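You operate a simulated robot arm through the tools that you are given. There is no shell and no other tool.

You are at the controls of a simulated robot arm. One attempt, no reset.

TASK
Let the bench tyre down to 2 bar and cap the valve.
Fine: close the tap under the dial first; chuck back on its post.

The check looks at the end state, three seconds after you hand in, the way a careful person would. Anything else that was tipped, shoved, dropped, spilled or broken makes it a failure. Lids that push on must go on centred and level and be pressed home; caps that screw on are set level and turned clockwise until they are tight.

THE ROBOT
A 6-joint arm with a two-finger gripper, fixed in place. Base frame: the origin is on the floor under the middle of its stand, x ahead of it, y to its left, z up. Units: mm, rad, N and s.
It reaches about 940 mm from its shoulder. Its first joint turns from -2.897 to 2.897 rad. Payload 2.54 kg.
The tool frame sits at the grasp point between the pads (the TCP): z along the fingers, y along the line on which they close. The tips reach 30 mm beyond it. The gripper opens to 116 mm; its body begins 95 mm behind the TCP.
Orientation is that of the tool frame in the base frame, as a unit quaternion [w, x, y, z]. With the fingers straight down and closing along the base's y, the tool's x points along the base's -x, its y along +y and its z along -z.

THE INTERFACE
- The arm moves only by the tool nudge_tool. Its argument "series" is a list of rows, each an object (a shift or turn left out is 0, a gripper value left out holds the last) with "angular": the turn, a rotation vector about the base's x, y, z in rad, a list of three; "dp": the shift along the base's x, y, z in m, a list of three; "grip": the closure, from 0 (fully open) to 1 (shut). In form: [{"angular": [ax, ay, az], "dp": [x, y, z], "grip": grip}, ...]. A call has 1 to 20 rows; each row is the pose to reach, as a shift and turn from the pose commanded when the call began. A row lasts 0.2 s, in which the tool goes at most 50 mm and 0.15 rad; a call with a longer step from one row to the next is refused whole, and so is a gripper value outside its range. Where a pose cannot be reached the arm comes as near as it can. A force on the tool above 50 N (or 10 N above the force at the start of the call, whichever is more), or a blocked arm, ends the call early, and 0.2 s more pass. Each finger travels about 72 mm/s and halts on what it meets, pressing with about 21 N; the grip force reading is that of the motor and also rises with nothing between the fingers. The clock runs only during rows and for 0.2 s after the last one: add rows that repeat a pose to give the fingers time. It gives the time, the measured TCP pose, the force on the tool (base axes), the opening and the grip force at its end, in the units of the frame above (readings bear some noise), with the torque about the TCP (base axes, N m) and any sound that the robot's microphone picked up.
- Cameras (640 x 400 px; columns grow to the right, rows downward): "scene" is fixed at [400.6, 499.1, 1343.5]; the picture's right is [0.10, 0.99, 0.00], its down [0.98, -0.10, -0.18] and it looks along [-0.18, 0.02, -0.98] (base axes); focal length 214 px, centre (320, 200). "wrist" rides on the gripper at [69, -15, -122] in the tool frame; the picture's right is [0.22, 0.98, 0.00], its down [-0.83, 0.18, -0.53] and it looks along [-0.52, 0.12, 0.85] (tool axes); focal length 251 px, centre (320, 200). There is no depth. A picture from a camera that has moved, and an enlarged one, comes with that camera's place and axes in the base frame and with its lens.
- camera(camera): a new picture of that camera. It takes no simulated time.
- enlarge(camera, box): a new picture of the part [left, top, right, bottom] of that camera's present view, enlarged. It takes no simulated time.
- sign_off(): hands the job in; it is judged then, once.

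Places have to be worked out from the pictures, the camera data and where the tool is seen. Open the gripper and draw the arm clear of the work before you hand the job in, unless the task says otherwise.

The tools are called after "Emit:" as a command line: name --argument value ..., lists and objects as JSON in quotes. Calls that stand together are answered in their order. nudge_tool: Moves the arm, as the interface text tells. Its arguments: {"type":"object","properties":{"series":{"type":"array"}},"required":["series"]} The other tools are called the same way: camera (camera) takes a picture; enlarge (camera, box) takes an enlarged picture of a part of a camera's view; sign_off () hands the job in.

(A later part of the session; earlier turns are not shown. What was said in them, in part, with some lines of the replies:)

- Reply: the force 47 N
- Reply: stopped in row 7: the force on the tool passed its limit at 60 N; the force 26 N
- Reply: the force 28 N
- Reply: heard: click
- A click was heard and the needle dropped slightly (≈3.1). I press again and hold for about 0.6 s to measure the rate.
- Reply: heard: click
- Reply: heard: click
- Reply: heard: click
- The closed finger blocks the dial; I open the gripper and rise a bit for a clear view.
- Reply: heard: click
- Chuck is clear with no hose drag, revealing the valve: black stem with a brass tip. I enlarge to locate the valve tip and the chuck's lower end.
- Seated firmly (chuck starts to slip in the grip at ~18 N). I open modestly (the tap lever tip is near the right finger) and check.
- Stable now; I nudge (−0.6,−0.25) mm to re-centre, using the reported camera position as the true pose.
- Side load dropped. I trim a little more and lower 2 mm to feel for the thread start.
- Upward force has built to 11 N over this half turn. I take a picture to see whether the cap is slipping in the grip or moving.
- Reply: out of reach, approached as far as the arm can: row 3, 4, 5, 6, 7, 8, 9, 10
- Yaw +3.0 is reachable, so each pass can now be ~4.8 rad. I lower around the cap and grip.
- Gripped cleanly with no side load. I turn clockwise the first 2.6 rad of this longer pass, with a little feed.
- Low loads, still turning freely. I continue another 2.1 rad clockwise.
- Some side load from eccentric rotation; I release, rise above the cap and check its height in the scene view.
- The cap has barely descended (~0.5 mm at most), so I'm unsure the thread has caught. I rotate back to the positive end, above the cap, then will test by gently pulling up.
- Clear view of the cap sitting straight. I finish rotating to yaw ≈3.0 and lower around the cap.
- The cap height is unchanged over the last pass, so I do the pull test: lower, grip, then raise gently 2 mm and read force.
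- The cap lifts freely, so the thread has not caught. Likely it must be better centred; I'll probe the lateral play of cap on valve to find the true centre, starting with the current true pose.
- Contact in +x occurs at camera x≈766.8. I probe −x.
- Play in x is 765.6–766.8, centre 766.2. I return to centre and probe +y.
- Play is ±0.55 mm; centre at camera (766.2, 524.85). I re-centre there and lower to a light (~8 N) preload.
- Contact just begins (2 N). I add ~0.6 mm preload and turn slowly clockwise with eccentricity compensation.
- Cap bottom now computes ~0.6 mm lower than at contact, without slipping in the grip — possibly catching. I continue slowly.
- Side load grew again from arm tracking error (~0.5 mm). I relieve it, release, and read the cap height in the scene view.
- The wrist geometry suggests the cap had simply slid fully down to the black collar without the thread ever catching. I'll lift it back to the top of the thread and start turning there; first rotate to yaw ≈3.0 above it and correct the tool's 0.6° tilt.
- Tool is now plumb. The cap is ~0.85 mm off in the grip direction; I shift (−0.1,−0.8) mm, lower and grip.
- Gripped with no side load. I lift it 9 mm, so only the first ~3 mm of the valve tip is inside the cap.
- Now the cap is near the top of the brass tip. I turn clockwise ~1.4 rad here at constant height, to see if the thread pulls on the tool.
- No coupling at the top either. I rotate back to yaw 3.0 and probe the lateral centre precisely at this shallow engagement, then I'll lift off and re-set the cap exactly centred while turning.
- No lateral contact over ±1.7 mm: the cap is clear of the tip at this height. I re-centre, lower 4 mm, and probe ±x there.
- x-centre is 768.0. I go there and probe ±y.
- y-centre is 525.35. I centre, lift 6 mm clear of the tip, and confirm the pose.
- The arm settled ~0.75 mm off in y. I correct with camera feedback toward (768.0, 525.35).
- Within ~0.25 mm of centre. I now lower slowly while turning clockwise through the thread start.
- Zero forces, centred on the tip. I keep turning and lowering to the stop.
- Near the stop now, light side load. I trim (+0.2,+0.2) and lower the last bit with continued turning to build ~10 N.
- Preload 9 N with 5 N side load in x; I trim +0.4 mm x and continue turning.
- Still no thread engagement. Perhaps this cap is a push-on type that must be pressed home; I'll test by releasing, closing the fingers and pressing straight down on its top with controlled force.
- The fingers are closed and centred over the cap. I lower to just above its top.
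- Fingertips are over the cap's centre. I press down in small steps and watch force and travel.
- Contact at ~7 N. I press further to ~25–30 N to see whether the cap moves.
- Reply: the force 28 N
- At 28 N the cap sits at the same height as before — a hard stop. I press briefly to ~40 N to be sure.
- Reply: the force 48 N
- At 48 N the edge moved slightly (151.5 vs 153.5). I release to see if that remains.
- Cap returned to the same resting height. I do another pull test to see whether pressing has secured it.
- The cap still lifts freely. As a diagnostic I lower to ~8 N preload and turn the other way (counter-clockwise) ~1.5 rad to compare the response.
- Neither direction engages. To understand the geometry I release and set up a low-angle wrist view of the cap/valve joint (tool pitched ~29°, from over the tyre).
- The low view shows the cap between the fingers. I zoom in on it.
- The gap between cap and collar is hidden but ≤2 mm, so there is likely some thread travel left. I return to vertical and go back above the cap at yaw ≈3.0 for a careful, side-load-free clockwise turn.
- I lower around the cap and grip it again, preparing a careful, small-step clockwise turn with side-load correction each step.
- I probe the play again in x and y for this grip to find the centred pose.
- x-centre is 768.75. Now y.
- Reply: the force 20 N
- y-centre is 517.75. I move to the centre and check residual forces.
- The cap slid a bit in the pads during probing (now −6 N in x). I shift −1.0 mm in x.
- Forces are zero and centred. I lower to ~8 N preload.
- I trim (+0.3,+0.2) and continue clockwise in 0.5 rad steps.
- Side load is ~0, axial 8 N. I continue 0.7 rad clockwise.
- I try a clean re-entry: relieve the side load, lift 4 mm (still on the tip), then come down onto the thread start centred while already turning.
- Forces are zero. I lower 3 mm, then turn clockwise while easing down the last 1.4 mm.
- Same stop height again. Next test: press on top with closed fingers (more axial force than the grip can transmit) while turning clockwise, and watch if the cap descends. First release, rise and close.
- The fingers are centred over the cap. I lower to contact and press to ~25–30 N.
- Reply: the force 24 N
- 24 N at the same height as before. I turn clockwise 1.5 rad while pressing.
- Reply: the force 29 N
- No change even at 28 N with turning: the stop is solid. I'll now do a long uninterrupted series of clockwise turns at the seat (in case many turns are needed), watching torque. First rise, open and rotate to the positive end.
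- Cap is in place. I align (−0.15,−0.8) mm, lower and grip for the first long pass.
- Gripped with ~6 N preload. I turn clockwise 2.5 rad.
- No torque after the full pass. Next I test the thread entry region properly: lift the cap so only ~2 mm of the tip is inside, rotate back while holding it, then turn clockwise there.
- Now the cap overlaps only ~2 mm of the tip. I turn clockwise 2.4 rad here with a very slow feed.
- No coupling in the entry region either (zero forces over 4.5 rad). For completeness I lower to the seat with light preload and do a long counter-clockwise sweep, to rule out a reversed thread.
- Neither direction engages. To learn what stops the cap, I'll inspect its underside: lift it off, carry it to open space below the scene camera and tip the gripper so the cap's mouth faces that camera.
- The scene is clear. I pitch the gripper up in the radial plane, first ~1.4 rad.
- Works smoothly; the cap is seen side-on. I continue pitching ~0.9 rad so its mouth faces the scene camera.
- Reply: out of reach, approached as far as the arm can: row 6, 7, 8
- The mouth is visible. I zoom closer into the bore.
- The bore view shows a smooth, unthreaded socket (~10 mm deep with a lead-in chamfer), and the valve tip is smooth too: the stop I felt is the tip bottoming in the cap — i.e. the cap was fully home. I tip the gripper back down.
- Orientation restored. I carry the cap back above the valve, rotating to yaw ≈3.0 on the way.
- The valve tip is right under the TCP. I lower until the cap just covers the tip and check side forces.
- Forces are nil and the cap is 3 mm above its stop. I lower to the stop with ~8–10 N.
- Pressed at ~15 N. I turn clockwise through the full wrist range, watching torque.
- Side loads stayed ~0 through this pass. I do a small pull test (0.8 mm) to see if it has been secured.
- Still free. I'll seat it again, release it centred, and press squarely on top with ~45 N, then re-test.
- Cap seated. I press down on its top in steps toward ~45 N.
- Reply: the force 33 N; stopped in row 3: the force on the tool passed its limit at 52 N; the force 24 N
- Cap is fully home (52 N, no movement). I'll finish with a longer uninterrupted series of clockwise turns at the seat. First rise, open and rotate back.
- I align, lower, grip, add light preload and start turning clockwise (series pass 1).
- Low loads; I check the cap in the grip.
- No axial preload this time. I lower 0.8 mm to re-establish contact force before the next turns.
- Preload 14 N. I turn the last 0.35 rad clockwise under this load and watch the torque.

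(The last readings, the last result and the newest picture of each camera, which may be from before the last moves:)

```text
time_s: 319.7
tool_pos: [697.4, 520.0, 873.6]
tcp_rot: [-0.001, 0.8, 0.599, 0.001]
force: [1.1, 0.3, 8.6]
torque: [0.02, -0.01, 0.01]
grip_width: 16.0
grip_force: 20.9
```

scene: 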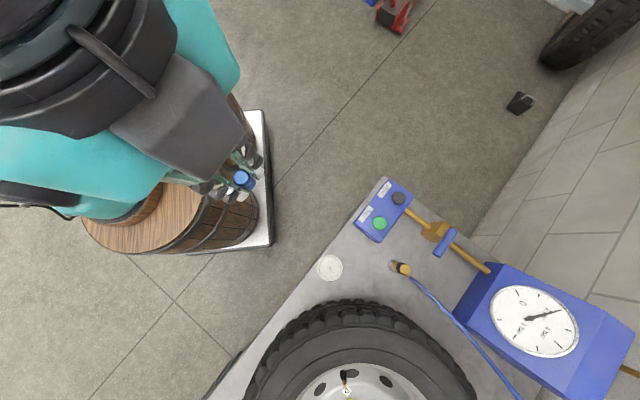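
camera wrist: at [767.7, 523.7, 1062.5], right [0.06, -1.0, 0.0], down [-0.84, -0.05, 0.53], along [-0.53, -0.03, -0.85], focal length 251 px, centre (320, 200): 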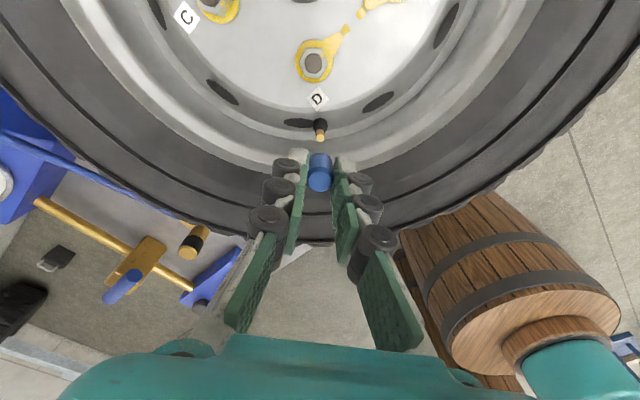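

I release and rise to compare the cap's surface pattern in the scene view with the one before this pass (to verify real rotation).

Emit:
nudge_tool --series '[{"grip": 0.9}, {"grip": 0.72}, {"grip": 0.72, "dp": [0, 0, 0.01]}, {"dp": [0, 0, 0.04]}, {"dp": [0, 0, 0.08]}, {"dp": [0, 0, 0.1]}, {"dp": [0, 0, 0.1]}]'

Emit:
enlarge --camera "scene" --box '[338, 375, 354, 387]'

Emit:
camera --camera "scene"

```text
time_s: 321.3
tool_pos: [698.7, 521.1, 973.5]
tcp_rot: [0.0, 0.801, 0.599, 0.001]
force: [-0.2, -0.6, -0.4]
torque: [-0.02, -0.02, -0.01]
grip_width: 32.4
grip_force: 0.0
```

```text
16.00 times, centred on (346, 381) of scene
camera zoom: at [400.6, 499.1, 1343.5], right [0.1, 0.99, 0.0], down [0.98, -0.1, -0.18], along [-0.18, 0.02, -0.98], focal length 3432 px, centre (-96, -2696)
```

zoom: 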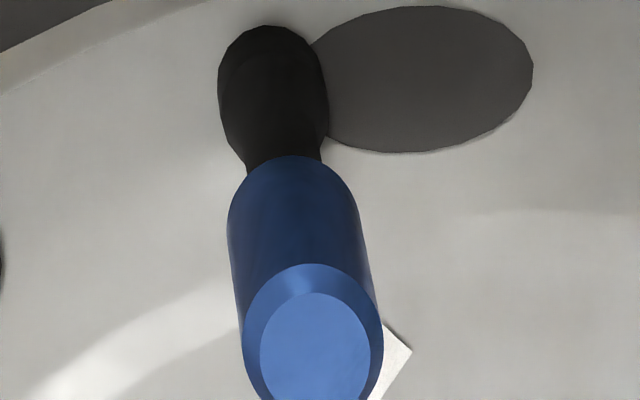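

```text
taken
```

scene: 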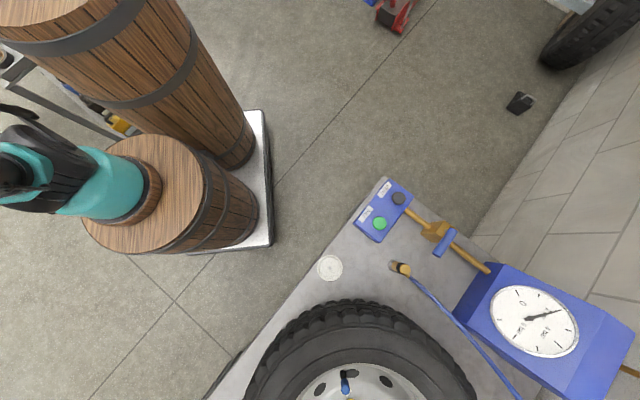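

Overall state looks right (tap closed, chuck on post, dial at 2, cap on valve). For thoroughness I'll add two more clockwise passes at the seat with steady preload; first rotate back above the cap.

Emit:
nudge_tool --series '[{"angular": [0, 0, 0.147], "dp": [-0.0005, -0.0005, -0.02]}, {"angular": [0, 0, 0.294], "dp": [-0.0005, -0.0005, -0.04]}, {"angular": [0, 0, 0.441], "dp": [-0.0005, -0.0005, -0.06]}, {"angular": [0, 0, 0.588], "dp": [-0.0005, -0.0005, -0.06]}, {"angular": [0, 0, 0.735], "dp": [-0.0005, -0.0005, -0.06]}, {"angular": [0, 0, 0.882], "dp": [-0.0005, -0.0005, -0.06]}, {"angular": [0, 0, 1.029], "dp": [-0.0005, -0.0005, -0.06]}, {"angular": [0, 0, 1.176], "dp": [-0.0005, -0.0005, -0.06]}, {"angular": [0, 0, 1.323], "dp": [-0.0005, -0.0005, -0.06]}, {"angular": [0, 0, 1.47], "dp": [-0.0005, -0.0005, -0.06]}, {"angular": [0, 0, 1.617], "dp": [-0.0005, -0.0005, -0.06]}, {"angular": [0, 0, 1.764], "dp": [-0.0005, -0.0005, -0.06]}, {"angular": [0, 0, 1.911], "dp": [-0.0005, -0.0005, -0.06]}, {"angular": [0, 0, 2.058], "dp": [-0.0005, -0.0005, -0.06]}, {"angular": [0, 0, 2.205], "dp": [-0.0005, -0.0005, -0.06]}, {"angular": [0, 0, 2.352], "dp": [-0.0005, -0.0005, -0.06]}, {"angular": [0, 0, 2.499], "dp": [-0.0005, -0.0005, -0.06]}, {"angular": [0, 0, 2.646], "dp": [-0.0005, -0.0005, -0.06]}]'

Emit:
nudge_tool --series '[{"angular": [0, 0, 0.147]}, {"angular": [0, 0, 0.294]}, {"angular": [0, 0, 0.441]}, {"angular": [0, 0, 0.588]}, {"angular": [0, 0, 0.735]}, {"angular": [0, 0, 0.882]}, {"angular": [0, 0, 1.029]}, {"angular": [0, 0, 1.176]}, {"angular": [0, 0, 1.323]}, {"angular": [0, 0, 1.47]}, {"angular": [0, 0, 1.617]}, {"angular": [0, 0, 1.764]}, {"angular": [0, 0, 1.911]}, {"angular": [0, 0, 2.058]}, {"angular": [0, 0, 2.175]}, {"angular": [0, 0, 2.175]}]'

Emit:
enlarge --camera "wrist" --box '[285, 110, 355, 190]'

```text
time_s: 325.1
tool_pos: [698.1, 520.3, 913.8]
tcp_rot: [-0.001, -0.386, 0.923, 0.0]
force: [0.7, 0.6, -0.3]
torque: [0.01, 0.0, -0.03]
grip_width: 32.2
grip_force: 0.0
```

```text
time_s: 328.5
tool_pos: [697.7, 520.5, 914.2]
tcp_rot: [0.0, 0.996, -0.087, 0.002]
force: [-0.1, -0.2, -0.1]
torque: [0.0, -0.03, 0.03]
grip_width: 32.7
grip_force: 0.1
```

```text
5.00 times, centred on (320, 150) of wrist
camera zoom: at [767.7, 522.1, 1035.8], right [0.04, -1.0, 0.0], down [-0.85, -0.04, 0.53], along [-0.53, -0.02, -0.85], focal length 1257 px, centre (320, 450)
```

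zoom: 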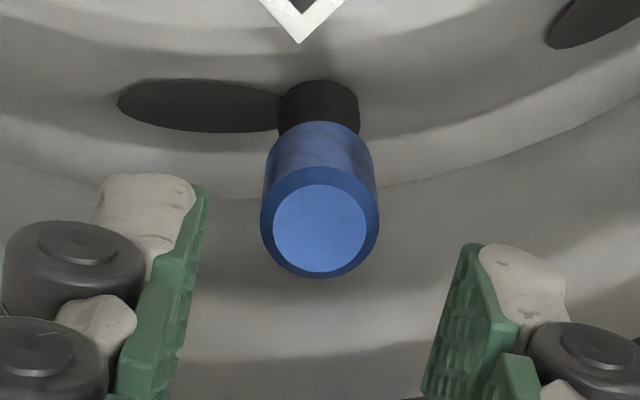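

Aligned. I lower, grip, apply ~1.2 mm preload and turn clockwise (pass 2).

Emit:
nudge_tool --series '[{"dp": [0, 0, -0.015]}, {"dp": [0, 0, -0.03]}, {"dp": [0, 0, -0.0385]}, {"dp": [0, 0, -0.0385]}, {"dp": [0, 0, -0.0385], "grip": 1}, {"dp": [0, 0, -0.0385], "grip": 1}, {"dp": [0, 0, -0.0385], "grip": 1}, {"dp": [0, 0, -0.0391], "grip": 1}, {"dp": [0, 0, -0.0395], "grip": 1}]'

Emit:
nudge_tool --series '[{"angular": [0, 0, -0.14]}, {"angular": [0, 0, -0.28]}, {"angular": [0, 0, -0.42]}, {"angular": [0, 0, -0.56]}, {"angular": [0, 0, -0.7]}, {"angular": [0, 0, -0.84]}, {"angular": [0, 0, -0.98]}, {"angular": [0, 0, -1.12]}, {"angular": [0, 0, -1.26]}, {"angular": [0, 0, -1.4]}, {"angular": [0, 0, -1.54]}, {"angular": [0, 0, -1.68]}, {"angular": [0, 0, -1.82]}, {"angular": [0, 0, -1.96]}, {"angular": [0, 0, -2.1]}, {"angular": [0, 0, -2.24]}, {"angular": [0, 0, -2.38]}]'

Emit:
nudge_tool --series '[{"angular": [0, 0, -0.14], "dp": [0, 0, -0.0003]}, {"angular": [0, 0, -0.28], "dp": [0, 0, -0.0003]}, {"angular": [0, 0, -0.42], "dp": [0, 0, -0.0003]}, {"angular": [0, 0, -0.56], "dp": [0, 0, -0.0003]}, {"angular": [0, 0, -0.7], "dp": [0, 0, -0.0003]}, {"angular": [0, 0, -0.84], "dp": [0, 0, -0.0003]}, {"angular": [0, 0, -0.98], "dp": [0, 0, -0.0003]}, {"angular": [0, 0, -1.12], "dp": [0, 0, -0.0003]}, {"angular": [0, 0, -1.26], "dp": [0, 0, -0.0003]}, {"angular": [0, 0, -1.4], "dp": [0, 0, -0.0003]}, {"angular": [0, 0, -1.54], "dp": [0, 0, -0.0003]}, {"angular": [0, 0, -1.68], "dp": [0, 0, -0.0003]}, {"angular": [0, 0, -1.82], "dp": [0, 0, -0.0003]}, {"angular": [0, 0, -1.96], "dp": [0, 0, -0.0003]}, {"angular": [0, 0, -2.1], "dp": [0, 0, -0.0003]}, {"angular": [0, 0, -2.24], "dp": [0, 0, -0.0003]}, {"angular": [0, 0, -2.38], "dp": [0, 0, -0.0003]}]'

```text
time_s: 330.5
tool_pos: [697.4, 519.8, 874.5]
tcp_rot: [-0.001, 0.996, -0.088, 0.001]
force: [3.7, 2.9, 13.7]
torque: [0.1, -0.07, -0.02]
grip_width: 15.8
grip_force: 20.8
```

```text
time_s: 334.1
tool_pos: [697.7, 520.7, 874.0]
tcp_rot: [-0.001, -0.287, 0.958, 0.0]
force: [4.5, 6.4, 3.9]
torque: [0.18, -0.13, 0.02]
grip_width: 15.7
grip_force: 21.8
```

```text
time_s: 337.7
tool_pos: [697.5, 520.6, 874.0]
tcp_rot: [0.0, 0.783, 0.622, 0.001]
force: [2.8, 7.1, 8.9]
torque: [0.23, -0.1, 0.02]
grip_width: 15.7
grip_force: 21.4
```

Still no torque: the cap simply seats without a thread. I relieve the side load, press lightly, open and rise.

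Emit:
nudge_tool --series '[{"dp": [0.0002, 0.0005, 0]}, {"dp": [0.0002, 0.0006, 0]}, {"dp": [0.0002, 0.0006, 0], "grip": 0.92}, {"dp": [0.0002, 0.0006, 0], "grip": 0.8}, {"dp": [0.0002, 0.0006, 0], "grip": 0.72}, {"dp": [0.0002, 0.0006, 0.01], "grip": 0.72}, {"dp": [0.0002, 0.0006, 0.03]}, {"dp": [0.0002, 0.0006, 0.06]}, {"dp": [0.0002, 0.0006, 0.09]}, {"dp": [0.0002, 0.0006, 0.09]}]'

Emit:
enlarge --camera "scene" --box '[338, 375, 354, 387]'

Emit:
enlarge --camera "wrist" --box '[290, 95, 350, 155]'

```text
time_s: 339.9
tool_pos: [697.5, 520.1, 965.1]
tcp_rot: [0.0, 0.782, 0.623, 0.001]
force: [-0.1, -0.9, 0.7]
torque: [0.01, 0.01, 0.01]
grip_width: 32.6
grip_force: 0.0
```

```text
16.00 times, centred on (346, 381) of scene
camera zoom: at [400.6, 499.1, 1343.5], right [0.1, 0.99, 0.0], down [0.98, -0.1, -0.18], along [-0.18, 0.02, -0.98], focal length 3432 px, centre (-96, -2696)
```

zoom: 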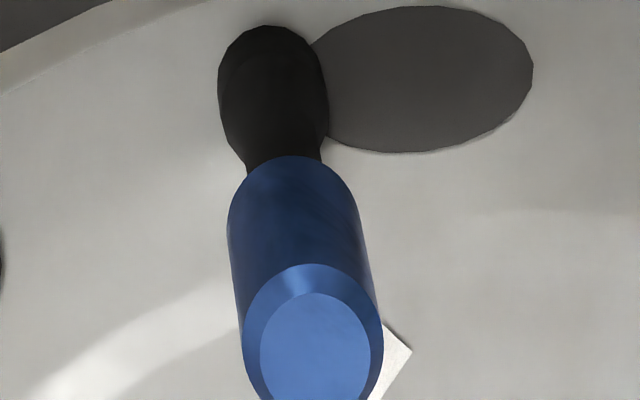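

```text
6.67 times, centred on (320, 125) of wrist
camera zoom: at [697.3, 590.6, 1086.4], right [1.0, -0.01, 0.0], down [-0.01, -0.85, 0.53], along [0.0, -0.53, -0.85], focal length 1676 px, centre (320, 700)
```

zoom: 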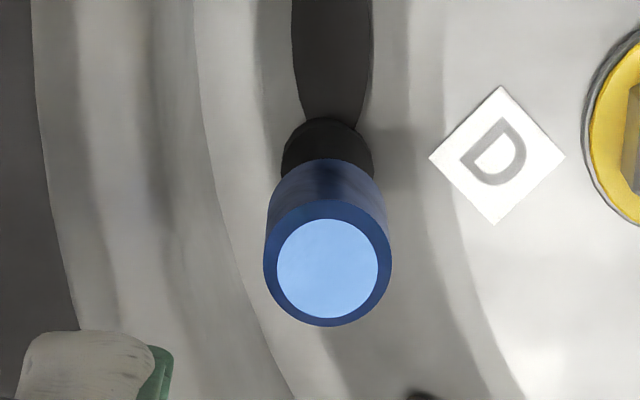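

The cap sits level and home. As a final check I'll go and press gently on the chuck's top to make sure it is fully down on its post; first move above it at safe height.

Emit:
nudge_tool --series '[{"dp": [0, 0, 0.03], "angular": [0, 0, 0.14]}, {"dp": [-0.01, 0.008, 0.05], "angular": [0, 0, 0.28]}, {"dp": [-0.035, 0.03, 0.05], "angular": [0, 0, 0.42]}, {"dp": [-0.06, 0.053, 0.05], "angular": [0, 0, 0.56]}, {"dp": [-0.085, 0.076, 0.05], "angular": [0, 0, 0.7]}, {"dp": [-0.11, 0.099, 0.05], "angular": [0, 0, 0.84]}, {"dp": [-0.135, 0.122, 0.05], "angular": [0, 0, 0.98]}, {"dp": [-0.16, 0.145, 0.05], "angular": [0, 0, 1.12]}, {"dp": [-0.185, 0.167, 0.05], "angular": [0, 0, 1.26]}, {"dp": [-0.2, 0.1825, 0.05], "angular": [0, 0, 1.4]}, {"dp": [-0.2, 0.1825, 0.05], "angular": [0, 0, 1.54]}, {"dp": [-0.2, 0.1825, 0.05], "angular": [0, 0, 1.68]}, {"dp": [-0.2, 0.1825, 0.05], "angular": [0, 0, 1.82]}, {"dp": [-0.2, 0.1825, 0.05], "angular": [0, 0, 1.96]}, {"dp": [-0.2, 0.1825, 0.05], "angular": [0, 0, 2.1]}, {"dp": [-0.2, 0.1825, 0.05], "angular": [0, 0, 2.24]}, {"dp": [-0.2, 0.1825, 0.03], "angular": [0, 0, 2.38]}, {"dp": [-0.2, 0.1825, 0.01], "angular": [0, 0, 2.52]}, {"dp": [-0.2, 0.1825, 0], "angular": [0, 0, 2.58]}]'

Emit:
camera --camera "wrist"

Emit:
enlarge --camera "wrist" --box '[280, 70, 360, 150]'

```text
time_s: 343.9
tool_pos: [496.9, 703.3, 963.9]
tcp_rot: [-0.001, -0.384, 0.923, 0.0]
force: [-0.6, 0.3, 0.3]
torque: [-0.03, 0.01, 0.01]
grip_width: 32.5
grip_force: 0.0
```

```text
taken
camera wrist: at [459.1, 643.2, 1085.7], right [-0.84, 0.54, 0.0], down [0.46, 0.71, 0.53], along [0.29, 0.45, -0.85], focal length 251 px, centre (320, 200)
```

wrist: 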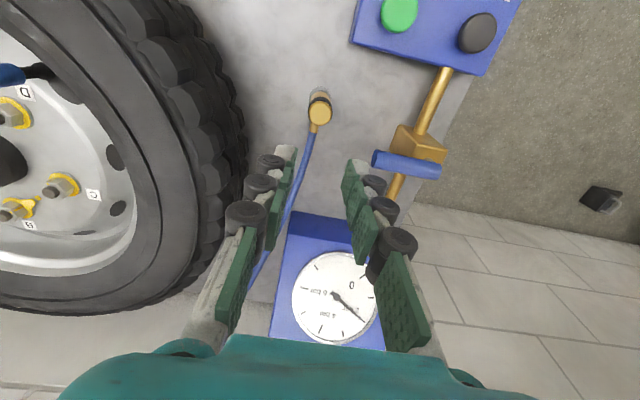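

```text
5.00 times, centred on (320, 110) of wrist
camera zoom: at [459.1, 643.2, 1085.7], right [-0.84, 0.54, 0.0], down [0.46, 0.71, 0.53], along [0.29, 0.45, -0.85], focal length 1257 px, centre (320, 650)
```

zoom: 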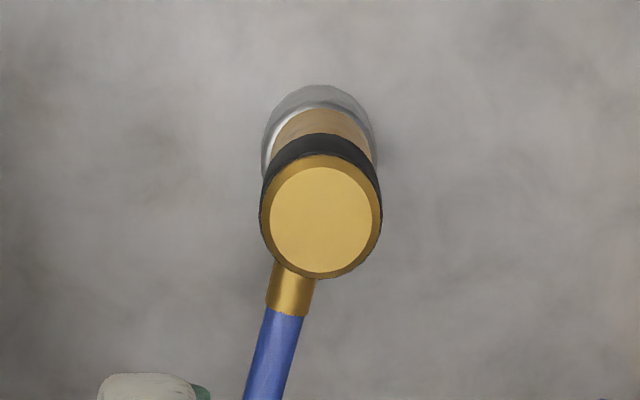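

Chuck is upright with its base ring evenly visible. I close the fingers and lower toward its top.

Emit:
nudge_tool --series '[{"dp": [-0.0007, -0.0007, -0.02], "grip": 1}, {"dp": [-0.0007, -0.0007, -0.05], "grip": 1}, {"dp": [-0.0007, -0.0007, -0.08], "grip": 1}, {"dp": [-0.0007, -0.0007, -0.11], "grip": 1}, {"dp": [-0.0007, -0.0007, -0.13], "grip": 1}, {"dp": [-0.0007, -0.0007, -0.135], "grip": 1}, {"dp": [-0.0007, -0.0007, -0.135], "grip": 1}]'

Emit:
camera --camera "wrist"

```text
time_s: 345.5
tool_pos: [496.6, 701.5, 828.5]
tcp_rot: [-0.001, -0.383, 0.924, 0.0]
force: [0.3, 0.1, 0.4]
torque: [-0.01, 0.01, 0.0]
grip_width: 0.2
grip_force: 21.0
```

```text
taken
camera wrist: at [458.9, 642.5, 951.1], right [-0.84, 0.54, 0.0], down [0.46, 0.71, 0.53], along [0.29, 0.45, -0.85], focal length 251 px, centre (320, 200)
```

wrist: 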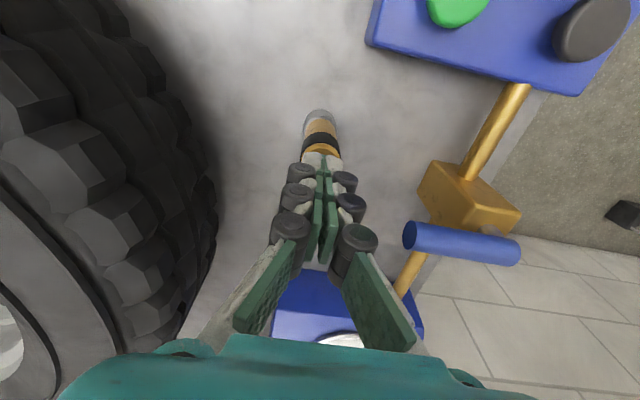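

Tips are just above the chuck, well clear of the lever. I step down to contact and press to about 20 N.

Emit:
nudge_tool --series '[{"dp": [0, 0, -0.002]}, {"dp": [0, 0, -0.004]}, {"dp": [0, 0, -0.006]}, {"dp": [0, 0, -0.006]}]'

Emit:
nudge_tool --series '[{"dp": [0, 0, -0.0005]}, {"dp": [0, 0, -0.001]}, {"dp": [0, 0, -0.0015]}, {"dp": [0, 0, -0.002]}, {"dp": [0, 0, -0.002]}]'

```text
time_s: 346.5
tool_pos: [497.5, 702.2, 823.8]
tcp_rot: [-0.001, -0.382, 0.924, 0.0]
force: [0.4, 0.6, 0.8]
torque: [0.0, 0.01, 0.04]
grip_width: 0.0
grip_force: 21.1
```

```text
time_s: 347.7
tool_pos: [495.7, 701.8, 822.4]
tcp_rot: [0.001, -0.383, 0.924, 0.0]
force: [3.2, 8.1, 42.3]
torque: [0.31, -0.14, 0.03]
grip_width: 6.2
grip_force: 21.4
```

42 N with no give: the chuck is firmly seated (top ≈ z 793). I back off, open and retract to a clear position.

Emit:
nudge_tool --series '[{"dp": [0, 0, 0.004]}, {"dp": [0, 0, 0.03]}, {"dp": [0, 0, 0.07]}, {"dp": [0, 0, 0.11]}, {"dp": [0, 0, 0.15], "grip": 0.5}, {"dp": [0, 0, 0.19], "grip": 0}, {"dp": [-0.035, -0.015, 0.22], "grip": 0}, {"dp": [-0.075, -0.035, 0.24], "grip": 0}, {"dp": [-0.115, -0.055, 0.26], "grip": 0}, {"dp": [-0.155, -0.075, 0.28], "grip": 0}, {"dp": [-0.195, -0.095, 0.3], "grip": 0}, {"dp": [-0.235, -0.115, 0.31], "grip": 0}, {"dp": [-0.275, -0.135, 0.31], "grip": 0}, {"dp": [-0.315, -0.15, 0.31], "grip": 0}, {"dp": [-0.345, -0.16, 0.31], "grip": 0}, {"dp": [-0.345, -0.16, 0.31], "grip": 0}]'

Emit:
camera --camera "scene"

Emit:
enlarge --camera "scene" --box '[310, 340, 390, 400]'

Emit:
enlarge --camera "scene" --box '[340, 170, 500, 290]'

Emit:
enlarge --camera "scene" --box '[480, 275, 592, 365]'

```text
time_s: 351.1
tool_pos: [153.1, 541.7, 1130.4]
tcp_rot: [-0.001, -0.383, 0.924, 0.0]
force: [-0.1, 0.2, -1.0]
torque: [-0.02, 0.02, -0.03]
grip_width: 115.9
grip_force: 0.0
```

```text
taken
```

scene: 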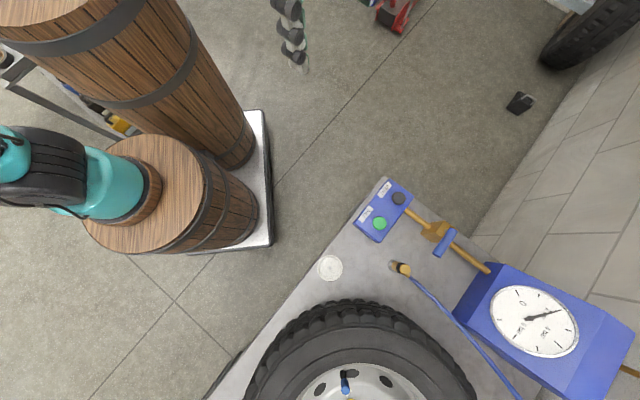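

```text
6.67 times, centred on (350, 370) of scene
camera zoom: at [400.6, 499.1, 1343.5], right [0.1, 0.99, 0.0], down [0.98, -0.1, -0.18], along [-0.18, 0.02, -0.98], focal length 1430 px, centre (120, -933)
```

zoom: 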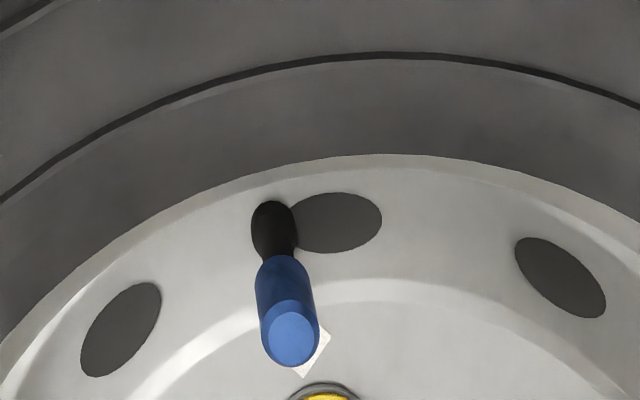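

```text
3.33 times, centred on (420, 230) of scene
camera zoom: at [400.6, 499.1, 1343.5], right [0.1, 0.99, 0.0], down [0.98, -0.1, -0.18], along [-0.18, 0.02, -0.98], focal length 715 px, centre (-13, 100)
```

zoom: 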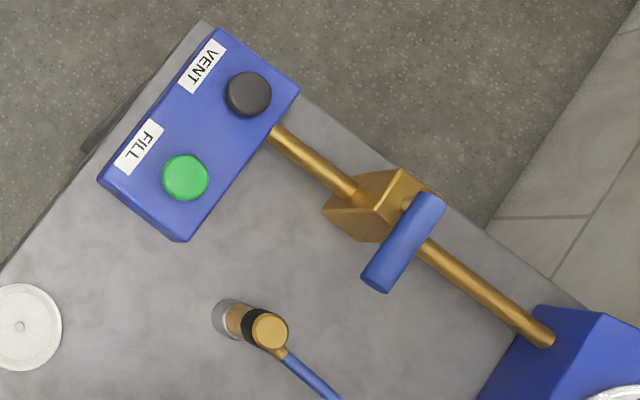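

```text
4.44 times, centred on (536, 320) of scene
camera zoom: at [400.6, 499.1, 1343.5], right [0.1, 0.99, 0.0], down [0.98, -0.1, -0.18], along [-0.18, 0.02, -0.98], focal length 953 px, centre (-640, -333)
```

zoom: 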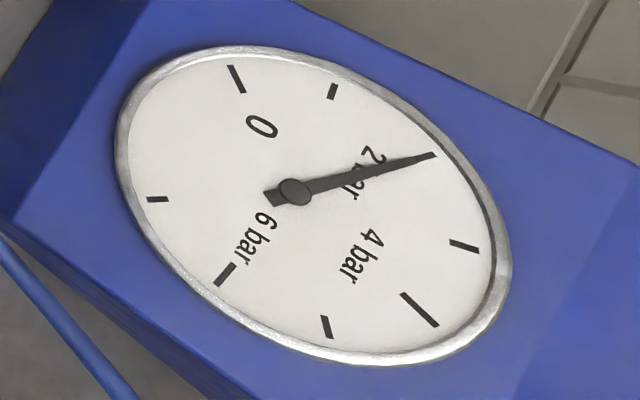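

Everything reads correctly. One last check on the cap: I have not yet turned it slowly through the final ~5 mm of travel, so I'll do that once to rule out a thread start there. Moving back above the valve.

Emit:
nudge_tool --series '[{"dp": [0.045, -0.002, 0], "angular": [0, 0, 0.14], "grip": 0.72}, {"dp": [0.09, -0.004, 0], "angular": [0, 0, 0.28]}, {"dp": [0.135, -0.006, -0.01], "angular": [0, 0, 0.42]}, {"dp": [0.18, -0.008, -0.02], "angular": [0, 0, 0.56]}, {"dp": [0.225, -0.01, -0.03], "angular": [0, 0, 0.7]}, {"dp": [0.27, -0.012, -0.045], "angular": [0, 0, 0.84]}, {"dp": [0.315, -0.014, -0.06], "angular": [0, 0, 0.98]}, {"dp": [0.36, -0.016, -0.075], "angular": [0, 0, 1.12]}, {"dp": [0.405, -0.018, -0.09], "angular": [0, 0, 1.26]}, {"dp": [0.45, -0.02, -0.105], "angular": [0, 0, 1.4]}, {"dp": [0.495, -0.021, -0.12], "angular": [0, 0, 1.54]}, {"dp": [0.535, -0.0215, -0.14], "angular": [0, 0, 1.68]}, {"dp": [0.5445, -0.0218, -0.165], "angular": [0, 0, 1.82]}, {"dp": [0.5445, -0.0218, -0.19], "angular": [0, 0, 1.96]}, {"dp": [0.5445, -0.0218, -0.21], "angular": [0, 0, 2.1]}, {"dp": [0.5445, -0.0218, -0.216], "angular": [0, 0, 2.18]}, {"dp": [0.5445, -0.0218, -0.216], "angular": [0, 0, 2.18]}]'

Emit:
enlarge --camera "wrist" --box '[285, 110, 355, 190]'

```text
time_s: 354.7
tool_pos: [695.9, 519.9, 914.2]
tcp_rot: [0.0, 0.996, -0.087, 0.0]
force: [-0.5, 0.6, -0.8]
torque: [-0.01, 0.01, -0.01]
grip_width: 32.3
grip_force: 0.0
```

```text
5.00 times, centred on (320, 150) of wrist
camera zoom: at [766.6, 522.5, 1036.2], right [0.04, -1.0, 0.0], down [-0.85, -0.03, 0.53], along [-0.53, -0.02, -0.85], focal length 1257 px, centre (320, 450)
```

zoom: 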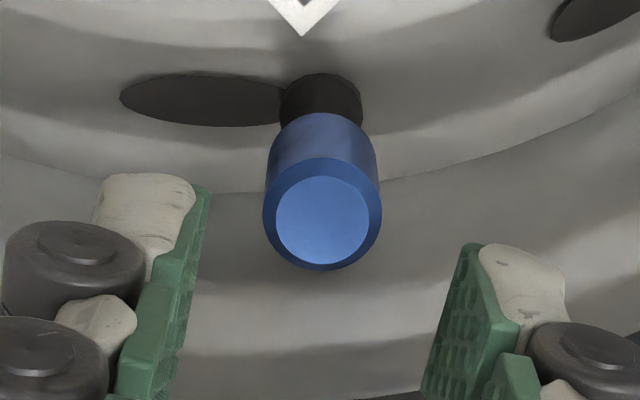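

I shift +1.6 mm in x, lower, grip, and lift the cap 5 mm.

Emit:
nudge_tool --series '[{"dp": [0.0016, 0, -0.01]}, {"dp": [0.0016, 0, -0.025]}, {"dp": [0.0016, 0, -0.036]}, {"dp": [0.0016, 0, -0.0388]}, {"dp": [0.0016, 0, -0.0388]}, {"dp": [0.0016, 0, -0.0388], "grip": 1}, {"dp": [0.0016, 0, -0.0388], "grip": 1}, {"dp": [0.0016, 0, -0.0388], "grip": 1}, {"dp": [0.0016, 0, -0.0368], "grip": 1}, {"dp": [0.0016, 0, -0.0348], "grip": 1}, {"dp": [0.0016, 0, -0.0338], "grip": 1}, {"dp": [0.0016, 0, -0.0338], "grip": 1}]'

Emit:
enlarge --camera "wrist" --box '[285, 120, 355, 200]'

```text
time_s: 357.3
tool_pos: [698.6, 520.0, 881.5]
tcp_rot: [0.0, 0.996, -0.088, 0.0]
force: [-0.6, 0.2, -0.2]
torque: [-0.01, -0.03, 0.0]
grip_width: 15.6
grip_force: 21.1
```

```text
5.00 times, centred on (320, 160) of wrist
camera zoom: at [768.6, 522.3, 1003.4], right [0.04, -1.0, 0.0], down [-0.85, -0.03, 0.53], along [-0.53, -0.02, -0.85], focal length 1257 px, centre (320, 400)
```

zoom: 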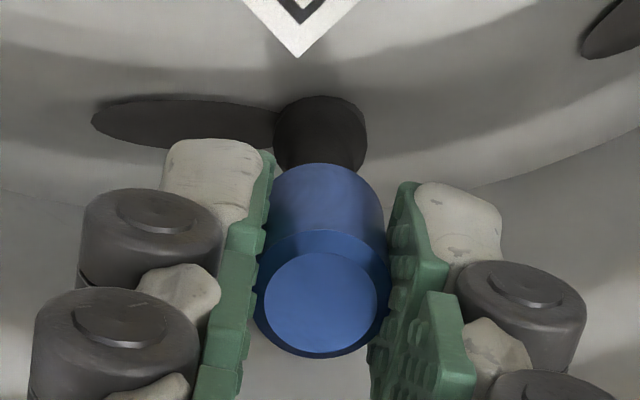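

Zero forces with the cap 5 mm up. I turn clockwise slowly while lowering ~1 mm per radian down to the stop.

Emit:
nudge_tool --series '[{"angular": [0, 0, -0.13], "dp": [0, 0, -0.00014]}, {"angular": [0, 0, -0.26], "dp": [0, 0, -0.00028]}, {"angular": [0, 0, -0.39], "dp": [0, 0, -0.00042]}, {"angular": [0, 0, -0.52], "dp": [0, 0, -0.00056]}, {"angular": [0, 0, -0.65], "dp": [0, 0, -0.0007]}, {"angular": [0, 0, -0.78], "dp": [0, 0, -0.00084]}, {"angular": [0, 0, -0.91], "dp": [0, 0, -0.00098]}, {"angular": [0, 0, -1.04], "dp": [0, 0, -0.00112]}, {"angular": [0, 0, -1.17], "dp": [0, 0, -0.00126]}, {"angular": [0, 0, -1.3], "dp": [0, 0, -0.0014]}, {"angular": [0, 0, -1.43], "dp": [0, 0, -0.00154]}, {"angular": [0, 0, -1.56], "dp": [0, 0, -0.00168]}, {"angular": [0, 0, -1.69], "dp": [0, 0, -0.00182]}, {"angular": [0, 0, -1.82], "dp": [0, 0, -0.00196]}, {"angular": [0, 0, -1.95], "dp": [0, 0, -0.0021]}, {"angular": [0, 0, -2.08], "dp": [0, 0, -0.00224]}, {"angular": [0, 0, -2.21], "dp": [0, 0, -0.00238]}, {"angular": [0, 0, -2.34], "dp": [0, 0, -0.00252]}]'

Emit:
nudge_tool --series '[{"angular": [0, 0, -0.13], "dp": [0, 0, -0.00018]}, {"angular": [0, 0, -0.26], "dp": [0, 0, -0.00036]}, {"angular": [0, 0, -0.39], "dp": [0, 0, -0.00054]}, {"angular": [0, 0, -0.52], "dp": [0, 0, -0.00072]}, {"angular": [0, 0, -0.65], "dp": [0, 0, -0.0009]}, {"angular": [0, 0, -0.78], "dp": [0, 0, -0.00108]}, {"angular": [0, 0, -0.91], "dp": [0, 0, -0.00126]}, {"angular": [0, 0, -1.04], "dp": [0, 0, -0.00144]}, {"angular": [0, 0, -1.17], "dp": [0, 0, -0.00162]}, {"angular": [0, 0, -1.3], "dp": [0, 0, -0.0018]}, {"angular": [0, 0, -1.43], "dp": [0, 0, -0.00198]}, {"angular": [0, 0, -1.56], "dp": [0, 0, -0.00216]}, {"angular": [0, 0, -1.69], "dp": [0, 0, -0.00234]}, {"angular": [0, 0, -1.82], "dp": [0, 0, -0.00252]}, {"angular": [0, 0, -1.95], "dp": [0, 0, -0.0027]}, {"angular": [0, 0, -2.08], "dp": [0, 0, -0.00288]}, {"angular": [0, 0, -2.21], "dp": [0, 0, -0.00306]}, {"angular": [0, 0, -2.34], "dp": [0, 0, -0.0033]}]'

Emit:
enlarge --camera "wrist" --box '[285, 120, 355, 200]'

```text
time_s: 361.1
tool_pos: [699.1, 520.9, 878.4]
tcp_rot: [-0.001, -0.307, 0.952, -0.001]
force: [0.1, -0.9, -0.5]
torque: [-0.03, -0.02, -0.01]
grip_width: 15.5
grip_force: 21.4
```

```text
time_s: 364.9
tool_pos: [697.4, 520.1, 875.1]
tcp_rot: [0.0, 0.757, 0.653, 0.001]
force: [-0.2, 0.4, 4.6]
torque: [-0.01, -0.04, -0.01]
grip_width: 16.1
grip_force: 21.1
```

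```text
5.00 times, centred on (320, 160) of wrist
camera zoom: at [693.0, 590.2, 997.6], right [1.0, 0.07, 0.0], down [0.06, -0.84, 0.53], along [0.04, -0.53, -0.85], focal length 1257 px, centre (320, 400)
```

zoom: 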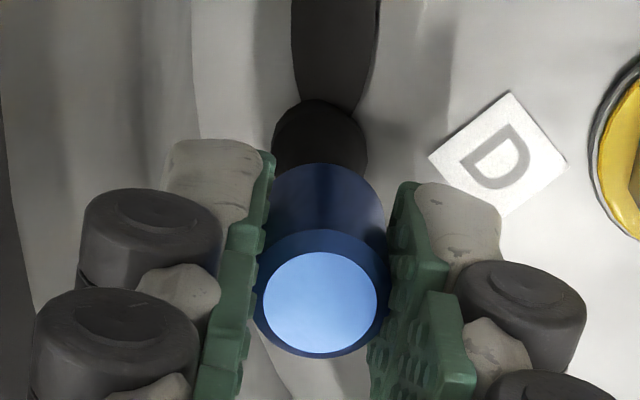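

No thread anywhere along the path, and it is perfectly centred now (side load ~0). I press to ~14 N and give a final small clockwise nip.

Emit:
nudge_tool --series '[{"dp": [0, 0, -0.0004]}, {"dp": [0, 0, -0.0008]}, {"dp": [0, 0, -0.0008], "angular": [0, 0, -0.05]}, {"dp": [0, 0, -0.0008], "angular": [0, 0, -0.1]}, {"dp": [0, 0, -0.0008], "angular": [0, 0, -0.15]}, {"dp": [0, 0, -0.0008], "angular": [0, 0, -0.2]}, {"dp": [0, 0, -0.0008], "angular": [0, 0, -0.2]}]'

```text
time_s: 366.5
tool_pos: [696.9, 520.6, 874.9]
tcp_rot: [0.0, 0.819, 0.574, 0.001]
force: [-1.7, -0.4, 10.4]
torque: [-0.03, 0.03, -0.01]
grip_width: 16.0
grip_force: 20.9
```

No torque again. To leave the cap with a definite clockwise turn at the seat, I do two more passes there without lifting: release and rotate back in place.

Emit:
nudge_tool --series '[{"grip": 0.9, "dp": [0, 0, 0.0006]}, {"grip": 0.72, "dp": [0, 0, 0.0006]}, {"angular": [0, 0, 0.147], "dp": [0, 0, 0.0006]}, {"angular": [0, 0, 0.294], "dp": [0, 0, 0.0006]}, {"angular": [0, 0, 0.441], "dp": [0, 0, 0.0006]}, {"angular": [0, 0, 0.588], "dp": [0, 0, 0.0006]}, {"angular": [0, 0, 0.735], "dp": [0, 0, 0.0006]}, {"angular": [0, 0, 0.882], "dp": [0, 0, 0.0006]}, {"angular": [0, 0, 1.029], "dp": [0, 0, 0.0006]}, {"angular": [0, 0, 1.176], "dp": [0, 0, 0.0006]}, {"angular": [0, 0, 1.323], "dp": [0, 0, 0.0006]}, {"angular": [0, 0, 1.47], "dp": [0, 0, 0.0006]}, {"angular": [0, 0, 1.617], "dp": [0, 0, 0.0006]}, {"angular": [0, 0, 1.764], "dp": [0, 0, 0.0006]}, {"angular": [0, 0, 1.911], "dp": [0, 0, 0.0006]}, {"angular": [0, 0, 2.058], "dp": [0, 0, 0.0006]}, {"angular": [0, 0, 2.205], "dp": [0, 0, 0.0006]}, {"angular": [0, 0, 2.352], "dp": [0, 0, 0.0006]}, {"angular": [0, 0, 2.499], "dp": [0, 0, 0.0006]}, {"angular": [0, 0, 2.646], "dp": [0, 0, 0.0006]}]'

Emit:
nudge_tool --series '[{"angular": [0, 0, 0.147]}, {"angular": [0, 0, 0.294]}, {"angular": [0, 0, 0.441]}, {"angular": [0, 0, 0.588]}, {"angular": [0, 0, 0.735]}, {"angular": [0, 0, 0.882]}, {"angular": [0, 0, 1.029]}, {"angular": [0, 0, 1.176]}, {"angular": [0, 0, 1.323]}, {"angular": [0, 0, 1.47]}, {"angular": [0, 0, 1.617]}, {"angular": [0, 0, 1.764]}, {"angular": [0, 0, 1.911]}, {"angular": [0, 0, 2.058]}, {"angular": [0, 0, 2.205]}, {"angular": [0, 0, 2.205]}]'

Emit:
enlarge --camera "wrist" --box '[285, 120, 355, 200]'

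```text
time_s: 370.7
tool_pos: [697.8, 519.8, 875.2]
tcp_rot: [-0.001, -0.358, 0.934, -0.001]
force: [-0.3, 0.0, -0.2]
torque: [0.03, 0.0, 0.01]
grip_width: 32.4
grip_force: 0.0
```

```text
time_s: 374.1
tool_pos: [699.1, 521.1, 874.6]
tcp_rot: [-0.001, 0.995, -0.102, 0.001]
force: [0.3, 0.2, 0.7]
torque: [-0.01, 0.0, 0.0]
grip_width: 32.5
grip_force: 0.1
```

```text
5.00 times, centred on (320, 160) of wrist
camera zoom: at [768.6, 520.7, 997.2], right [0.01, -1.0, 0.0], down [-0.85, -0.01, 0.53], along [-0.53, -0.01, -0.85], focal length 1257 px, centre (320, 400)
```

zoom: 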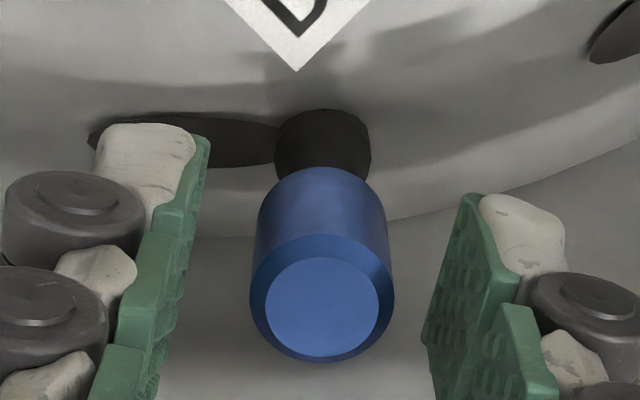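

The cap sits centred between the open pads. I grip, add light preload and turn clockwise over the full range.

Emit:
nudge_tool --series '[{"grip": 1}, {"grip": 1}, {"grip": 1}, {"dp": [0, 0, -0.0006]}, {"dp": [0, 0, -0.0012]}, {"dp": [0, 0, -0.0012], "angular": [0, 0, -0.14]}, {"dp": [0, 0, -0.0012], "angular": [0, 0, -0.28]}, {"dp": [0, 0, -0.0012], "angular": [0, 0, -0.42]}, {"dp": [0, 0, -0.0012], "angular": [0, 0, -0.56]}, {"dp": [0, 0, -0.0012], "angular": [0, 0, -0.7]}, {"dp": [0, 0, -0.0012], "angular": [0, 0, -0.84]}, {"dp": [0, 0, -0.0012], "angular": [0, 0, -0.98]}, {"dp": [0, 0, -0.0012], "angular": [0, 0, -1.12]}, {"dp": [0, 0, -0.0012], "angular": [0, 0, -1.26]}, {"dp": [0, 0, -0.0012], "angular": [0, 0, -1.4]}, {"dp": [0, 0, -0.0012], "angular": [0, 0, -1.54]}, {"dp": [0, 0, -0.0012], "angular": [0, 0, -1.68]}, {"dp": [0, 0, -0.0012], "angular": [0, 0, -1.82]}, {"dp": [0, 0, -0.0012], "angular": [0, 0, -1.96]}, {"dp": [0, 0, -0.0012], "angular": [0, 0, -2.1]}]'

Emit:
nudge_tool --series '[{"angular": [0, 0, -0.14]}, {"angular": [0, 0, -0.28]}, {"angular": [0, 0, -0.42]}, {"angular": [0, 0, -0.56]}, {"angular": [0, 0, -0.7]}, {"angular": [0, 0, -0.84]}, {"angular": [0, 0, -0.98]}, {"angular": [0, 0, -1.12]}, {"angular": [0, 0, -1.26]}, {"angular": [0, 0, -1.4]}, {"angular": [0, 0, -1.54]}, {"angular": [0, 0, -1.68]}, {"angular": [0, 0, -1.82]}, {"angular": [0, 0, -1.96]}, {"angular": [0, 0, -2.1]}, {"angular": [0, 0, -2.24]}, {"angular": [0, 0, -2.38]}, {"angular": [0, 0, -2.52]}, {"angular": [0, 0, -2.6]}]'

```text
time_s: 378.3
tool_pos: [698.0, 519.8, 873.7]
tcp_rot: [0.0, -0.404, 0.915, 0.0]
force: [-3.2, -1.7, 1.8]
torque: [-0.06, 0.04, 0.03]
grip_width: 15.5
grip_force: 20.9
```

```text
time_s: 382.3
tool_pos: [698.8, 519.2, 873.7]
tcp_rot: [-0.001, 0.773, 0.635, 0.0]
force: [1.0, 0.6, 4.7]
torque: [0.03, -0.02, -0.03]
grip_width: 15.5
grip_force: 20.9
```

Free-turning as before. One more full clockwise pass at the seat, then I finish: release, rotate back.

Emit:
nudge_tool --series '[{"grip": 0.9, "dp": [0, 0, 0.0006]}, {"grip": 0.72, "dp": [0, 0, 0.0006]}, {"angular": [0, 0, 0.147], "dp": [0, 0, 0.0008]}, {"angular": [0, 0, 0.294], "dp": [0, 0, 0.0008]}, {"angular": [0, 0, 0.441], "dp": [0, 0, 0.0008]}, {"angular": [0, 0, 0.588], "dp": [0, 0, 0.0008]}, {"angular": [0, 0, 0.735], "dp": [0, 0, 0.0008]}, {"angular": [0, 0, 0.882], "dp": [0, 0, 0.0008]}, {"angular": [0, 0, 1.029], "dp": [0, 0, 0.0008]}, {"angular": [0, 0, 1.176], "dp": [0, 0, 0.0008]}, {"angular": [0, 0, 1.323], "dp": [0, 0, 0.0008]}, {"angular": [0, 0, 1.47], "dp": [0, 0, 0.0008]}, {"angular": [0, 0, 1.617], "dp": [0, 0, 0.0008]}, {"angular": [0, 0, 1.764], "dp": [0, 0, 0.0008]}, {"angular": [0, 0, 1.911], "dp": [0, 0, 0.0008]}, {"angular": [0, 0, 2.058], "dp": [0, 0, 0.0008]}, {"angular": [0, 0, 2.205], "dp": [0, 0, 0.0008]}, {"angular": [0, 0, 2.352], "dp": [0, 0, 0.0008]}, {"angular": [0, 0, 2.499], "dp": [0, 0, 0.0008]}, {"angular": [0, 0, 2.646], "dp": [0, 0, 0.0008]}]'

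Emit:
nudge_tool --series '[{"angular": [0, 0, 0.147]}, {"angular": [0, 0, 0.294]}, {"angular": [0, 0, 0.441]}, {"angular": [0, 0, 0.588]}, {"angular": [0, 0, 0.735]}, {"angular": [0, 0, 0.882]}, {"angular": [0, 0, 1.029]}, {"angular": [0, 0, 1.176]}, {"angular": [0, 0, 1.323]}, {"angular": [0, 0, 1.47]}, {"angular": [0, 0, 1.617]}, {"angular": [0, 0, 1.764]}, {"angular": [0, 0, 1.911]}, {"angular": [0, 0, 2.058]}, {"angular": [0, 0, 2.058], "grip": 1}, {"angular": [0, 0, 2.058], "grip": 1}, {"angular": [0, 0, 2.058], "grip": 1}, {"angular": [0, 0, 2.058], "dp": [0, 0, -0.0008]}, {"angular": [0, 0, 2.058], "dp": [0, 0, -0.0014]}]'

Emit:
enlarge --camera "wrist" --box '[285, 120, 355, 200]'

```text
time_s: 386.5
tool_pos: [698.2, 519.4, 875.2]
tcp_rot: [-0.001, -0.427, 0.904, 0.0]
force: [0.4, 0.8, -0.4]
torque: [0.0, -0.02, 0.01]
grip_width: 32.4
grip_force: 0.0
```

```text
time_s: 390.5
tool_pos: [697.5, 519.5, 873.5]
tcp_rot: [0.0, 0.995, -0.101, 0.001]
force: [2.4, 1.8, 13.3]
torque: [0.03, -0.04, 0.02]
grip_width: 15.9
grip_force: 20.8
```

```text
5.00 times, centred on (320, 160) of wrist
camera zoom: at [768.2, 520.5, 996.3], right [0.01, -1.0, 0.0], down [-0.85, -0.01, 0.53], along [-0.53, -0.01, -0.85], focal length 1257 px, centre (320, 400)
```

zoom: 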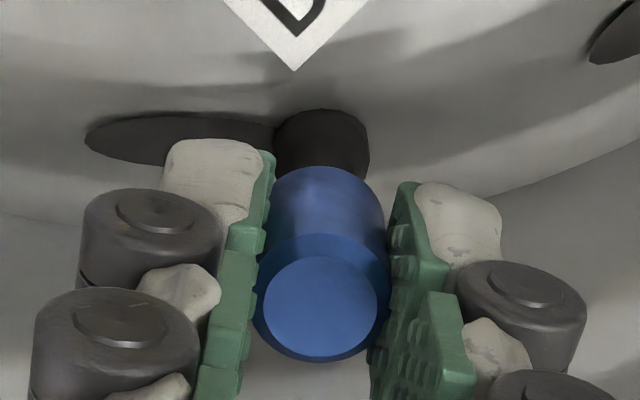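

Preload 13 N, well centred. I turn clockwise through the full range again.

Emit:
nudge_tool --series '[{"angular": [0, 0, -0.14]}, {"angular": [0, 0, -0.28]}, {"angular": [0, 0, -0.42]}, {"angular": [0, 0, -0.56]}, {"angular": [0, 0, -0.7]}, {"angular": [0, 0, -0.84]}, {"angular": [0, 0, -0.98]}, {"angular": [0, 0, -1.12]}, {"angular": [0, 0, -1.26]}, {"angular": [0, 0, -1.4]}, {"angular": [0, 0, -1.54]}, {"angular": [0, 0, -1.68]}, {"angular": [0, 0, -1.82]}, {"angular": [0, 0, -1.96]}, {"angular": [0, 0, -2.1]}, {"angular": [0, 0, -2.24]}, {"angular": [0, 0, -2.38]}]'

Emit:
nudge_tool --series '[{"angular": [0, 0, -0.14], "dp": [0, 0, -0.0003]}, {"angular": [0, 0, -0.28], "dp": [0, 0, -0.0003]}, {"angular": [0, 0, -0.42], "dp": [0, 0, -0.0003]}, {"angular": [0, 0, -0.56], "dp": [0, 0, -0.0003]}, {"angular": [0, 0, -0.7], "dp": [0, 0, -0.0003]}, {"angular": [0, 0, -0.84], "dp": [0, 0, -0.0003]}, {"angular": [0, 0, -0.98], "dp": [0, 0, -0.0003]}, {"angular": [0, 0, -1.12], "dp": [0, 0, -0.0003]}, {"angular": [0, 0, -1.26], "dp": [0, 0, -0.0003]}, {"angular": [0, 0, -1.4], "dp": [0, 0, -0.0003]}, {"angular": [0, 0, -1.54], "dp": [0, 0, -0.0003]}, {"angular": [0, 0, -1.68], "dp": [0, 0, -0.0003]}, {"angular": [0, 0, -1.82], "dp": [0, 0, -0.0003]}, {"angular": [0, 0, -1.96], "dp": [0, 0, -0.0003]}, {"angular": [0, 0, -2.1], "dp": [0, 0, -0.0003]}, {"angular": [0, 0, -2.24], "dp": [0, 0, -0.0003]}, {"angular": [0, 0, -2.32], "dp": [0, 0, -0.0003]}]'

```text
time_s: 394.1
tool_pos: [697.9, 520.1, 873.2]
tcp_rot: [-0.002, -0.275, 0.962, 0.0]
force: [-1.2, 0.4, 11.7]
torque: [-0.03, 0.04, 0.05]
grip_width: 15.7
grip_force: 21.6
```

```text
time_s: 397.7
tool_pos: [698.4, 520.8, 872.5]
tcp_rot: [0.0, 0.772, 0.636, 0.001]
force: [-0.7, -1.0, 8.0]
torque: [-0.01, 0.02, 0.02]
grip_width: 15.6
grip_force: 21.6
```

No torque build-up; the cap is seated and centred. I release without side load, rise, and retreat to a clear position with the gripper open.

Emit:
nudge_tool --series '[{"grip": 0.93}, {"grip": 0.85}, {"grip": 0.7}, {"grip": 0.65, "dp": [0, 0, 0.01]}, {"dp": [0, 0, 0.04], "grip": 0.6}, {"dp": [0, 0, 0.08], "grip": 0.5}, {"dp": [0, 0, 0.12], "grip": 0.3}, {"dp": [-0.03, 0, 0.15], "grip": 0, "angular": [0, 0, 0.14]}, {"dp": [-0.07, 0, 0.17], "grip": 0, "angular": [0, 0, 0.28]}, {"dp": [-0.11, 0, 0.19], "grip": 0, "angular": [0, 0, 0.42]}, {"dp": [-0.15, 0, 0.21], "grip": 0, "angular": [0, 0, 0.56]}, {"dp": [-0.19, 0, 0.23], "grip": 0, "angular": [0, 0, 0.7]}, {"dp": [-0.23, 0, 0.25], "grip": 0, "angular": [0, 0, 0.84]}, {"dp": [-0.27, 0, 0.26], "grip": 0, "angular": [0, 0, 0.98]}, {"dp": [-0.315, 0, 0.26], "grip": 0, "angular": [0, 0, 1.12]}, {"dp": [-0.36, 0, 0.26], "grip": 0, "angular": [0, 0, 1.26]}, {"dp": [-0.405, 0, 0.26], "grip": 0, "angular": [0, 0, 1.4]}, {"dp": [-0.45, 0, 0.26], "grip": 0, "angular": [0, 0, 1.54]}, {"dp": [-0.5, 0, 0.26], "grip": 0, "angular": [0, 0, 1.68]}, {"dp": [-0.54, 0, 0.26], "grip": 0, "angular": [0, 0, 1.8]}]'

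Emit:
camera --camera "scene"

Emit:
enlarge --camera "scene" --box '[338, 366, 358, 394]'

Emit:
enlarge --camera "scene" --box '[340, 170, 600, 370]'

Emit:
camera --camera "wrist"

```text
time_s: 401.9
tool_pos: [158.8, 519.4, 1134.5]
tcp_rot: [-0.001, -0.021, 1.0, -0.001]
force: [0.4, -0.3, 0.6]
torque: [0.0, 0.0, 0.01]
grip_width: 115.8
grip_force: 0.0
```

```text
taken
```

scene: 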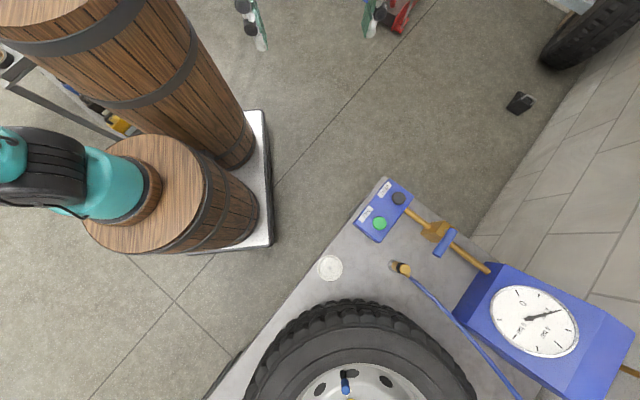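

```text
14.29 times, centred on (348, 380) of scene
camera zoom: at [400.6, 499.1, 1343.5], right [0.1, 0.99, 0.0], down [0.98, -0.1, -0.18], along [-0.18, 0.02, -0.98], focal length 3064 px, centre (-80, -2371)
```

zoom: 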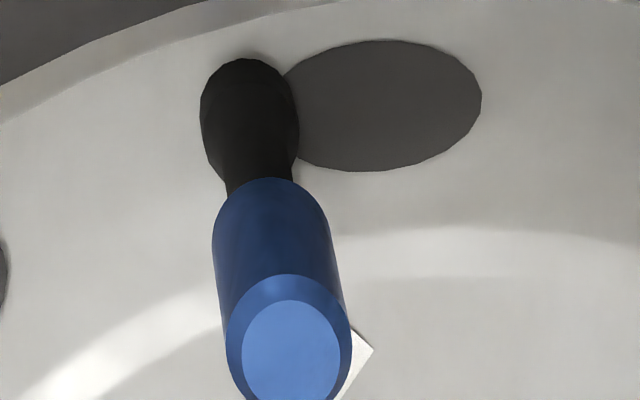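

```text
2.00 times, centred on (470, 270) of scene
camera zoom: at [400.6, 499.1, 1343.5], right [0.1, 0.99, 0.0], down [0.98, -0.1, -0.18], along [-0.18, 0.02, -0.98], focal length 429 px, centre (20, 60)
```

zoom: 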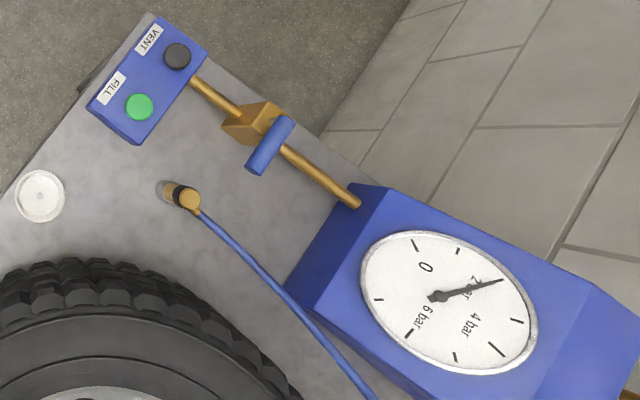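

```text
taken
camera wrist: at [90.7, 500.9, 1256.1], right [-0.25, 0.97, 0.0], down [0.82, 0.22, 0.53], along [0.52, 0.14, -0.85], focal length 251 px, centre (320, 200)
```

wrist: 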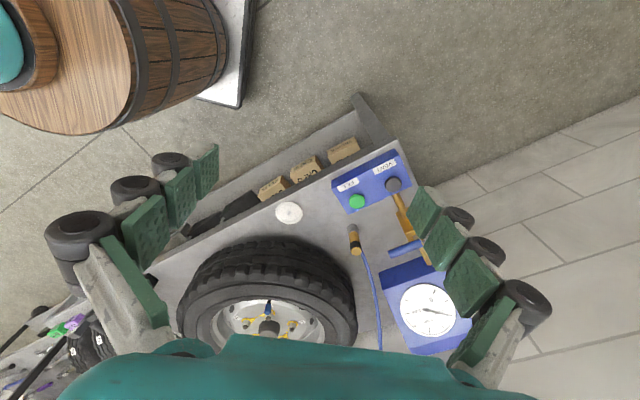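

The final pictures show:
- **Tap:** the lever is square across the pipe, closed against its stop.
- **Pressure:** the dial reads 2 bar.
- **Chuck:** it stands upright on its post and did not move under a 42 N press.
- **Cap:** it sits level on the valve and fully down. I never felt a thread engage, in either direction, so I could not confirm it is tight; it still lifted off freely whenever I tested it.

The arm is clear and the gripper is open. I hand the job in.

Emit:
sign_off

```text
The job is handed in.
```

I've handed the job in. Everything is done except one point I couldn't confirm: the valve cap is on, but I can't say it is tight.

- **Tap:** I closed it first, a quarter turn to its stop. The lever now sits square across the pipe.
- **Pressure:** I let the tyre down with VENT from about 3.2 bar, and the dial reads 2 bar. A placard beside the tyre says 4 bar; I followed your 2 bar.
- **Chuck:** It is back on its post, upright, and didn't move when I pressed down on it with about 42 N.
- **Cap:** It sits level and centred on the valve and goes no further down, even when pressed with about 50 N. I turned it clockwise for several full turns, but no thread ever caught and no resistance built up. It lifted off freely each time I tested it. The inside of the cap and the valve tip both look smooth, so it may be a push-on cap. If it is meant to screw on, it is not tight.

Apart from the parts I had to handle, nothing on the bench looks moved. The arm is clear and the gripper is open.
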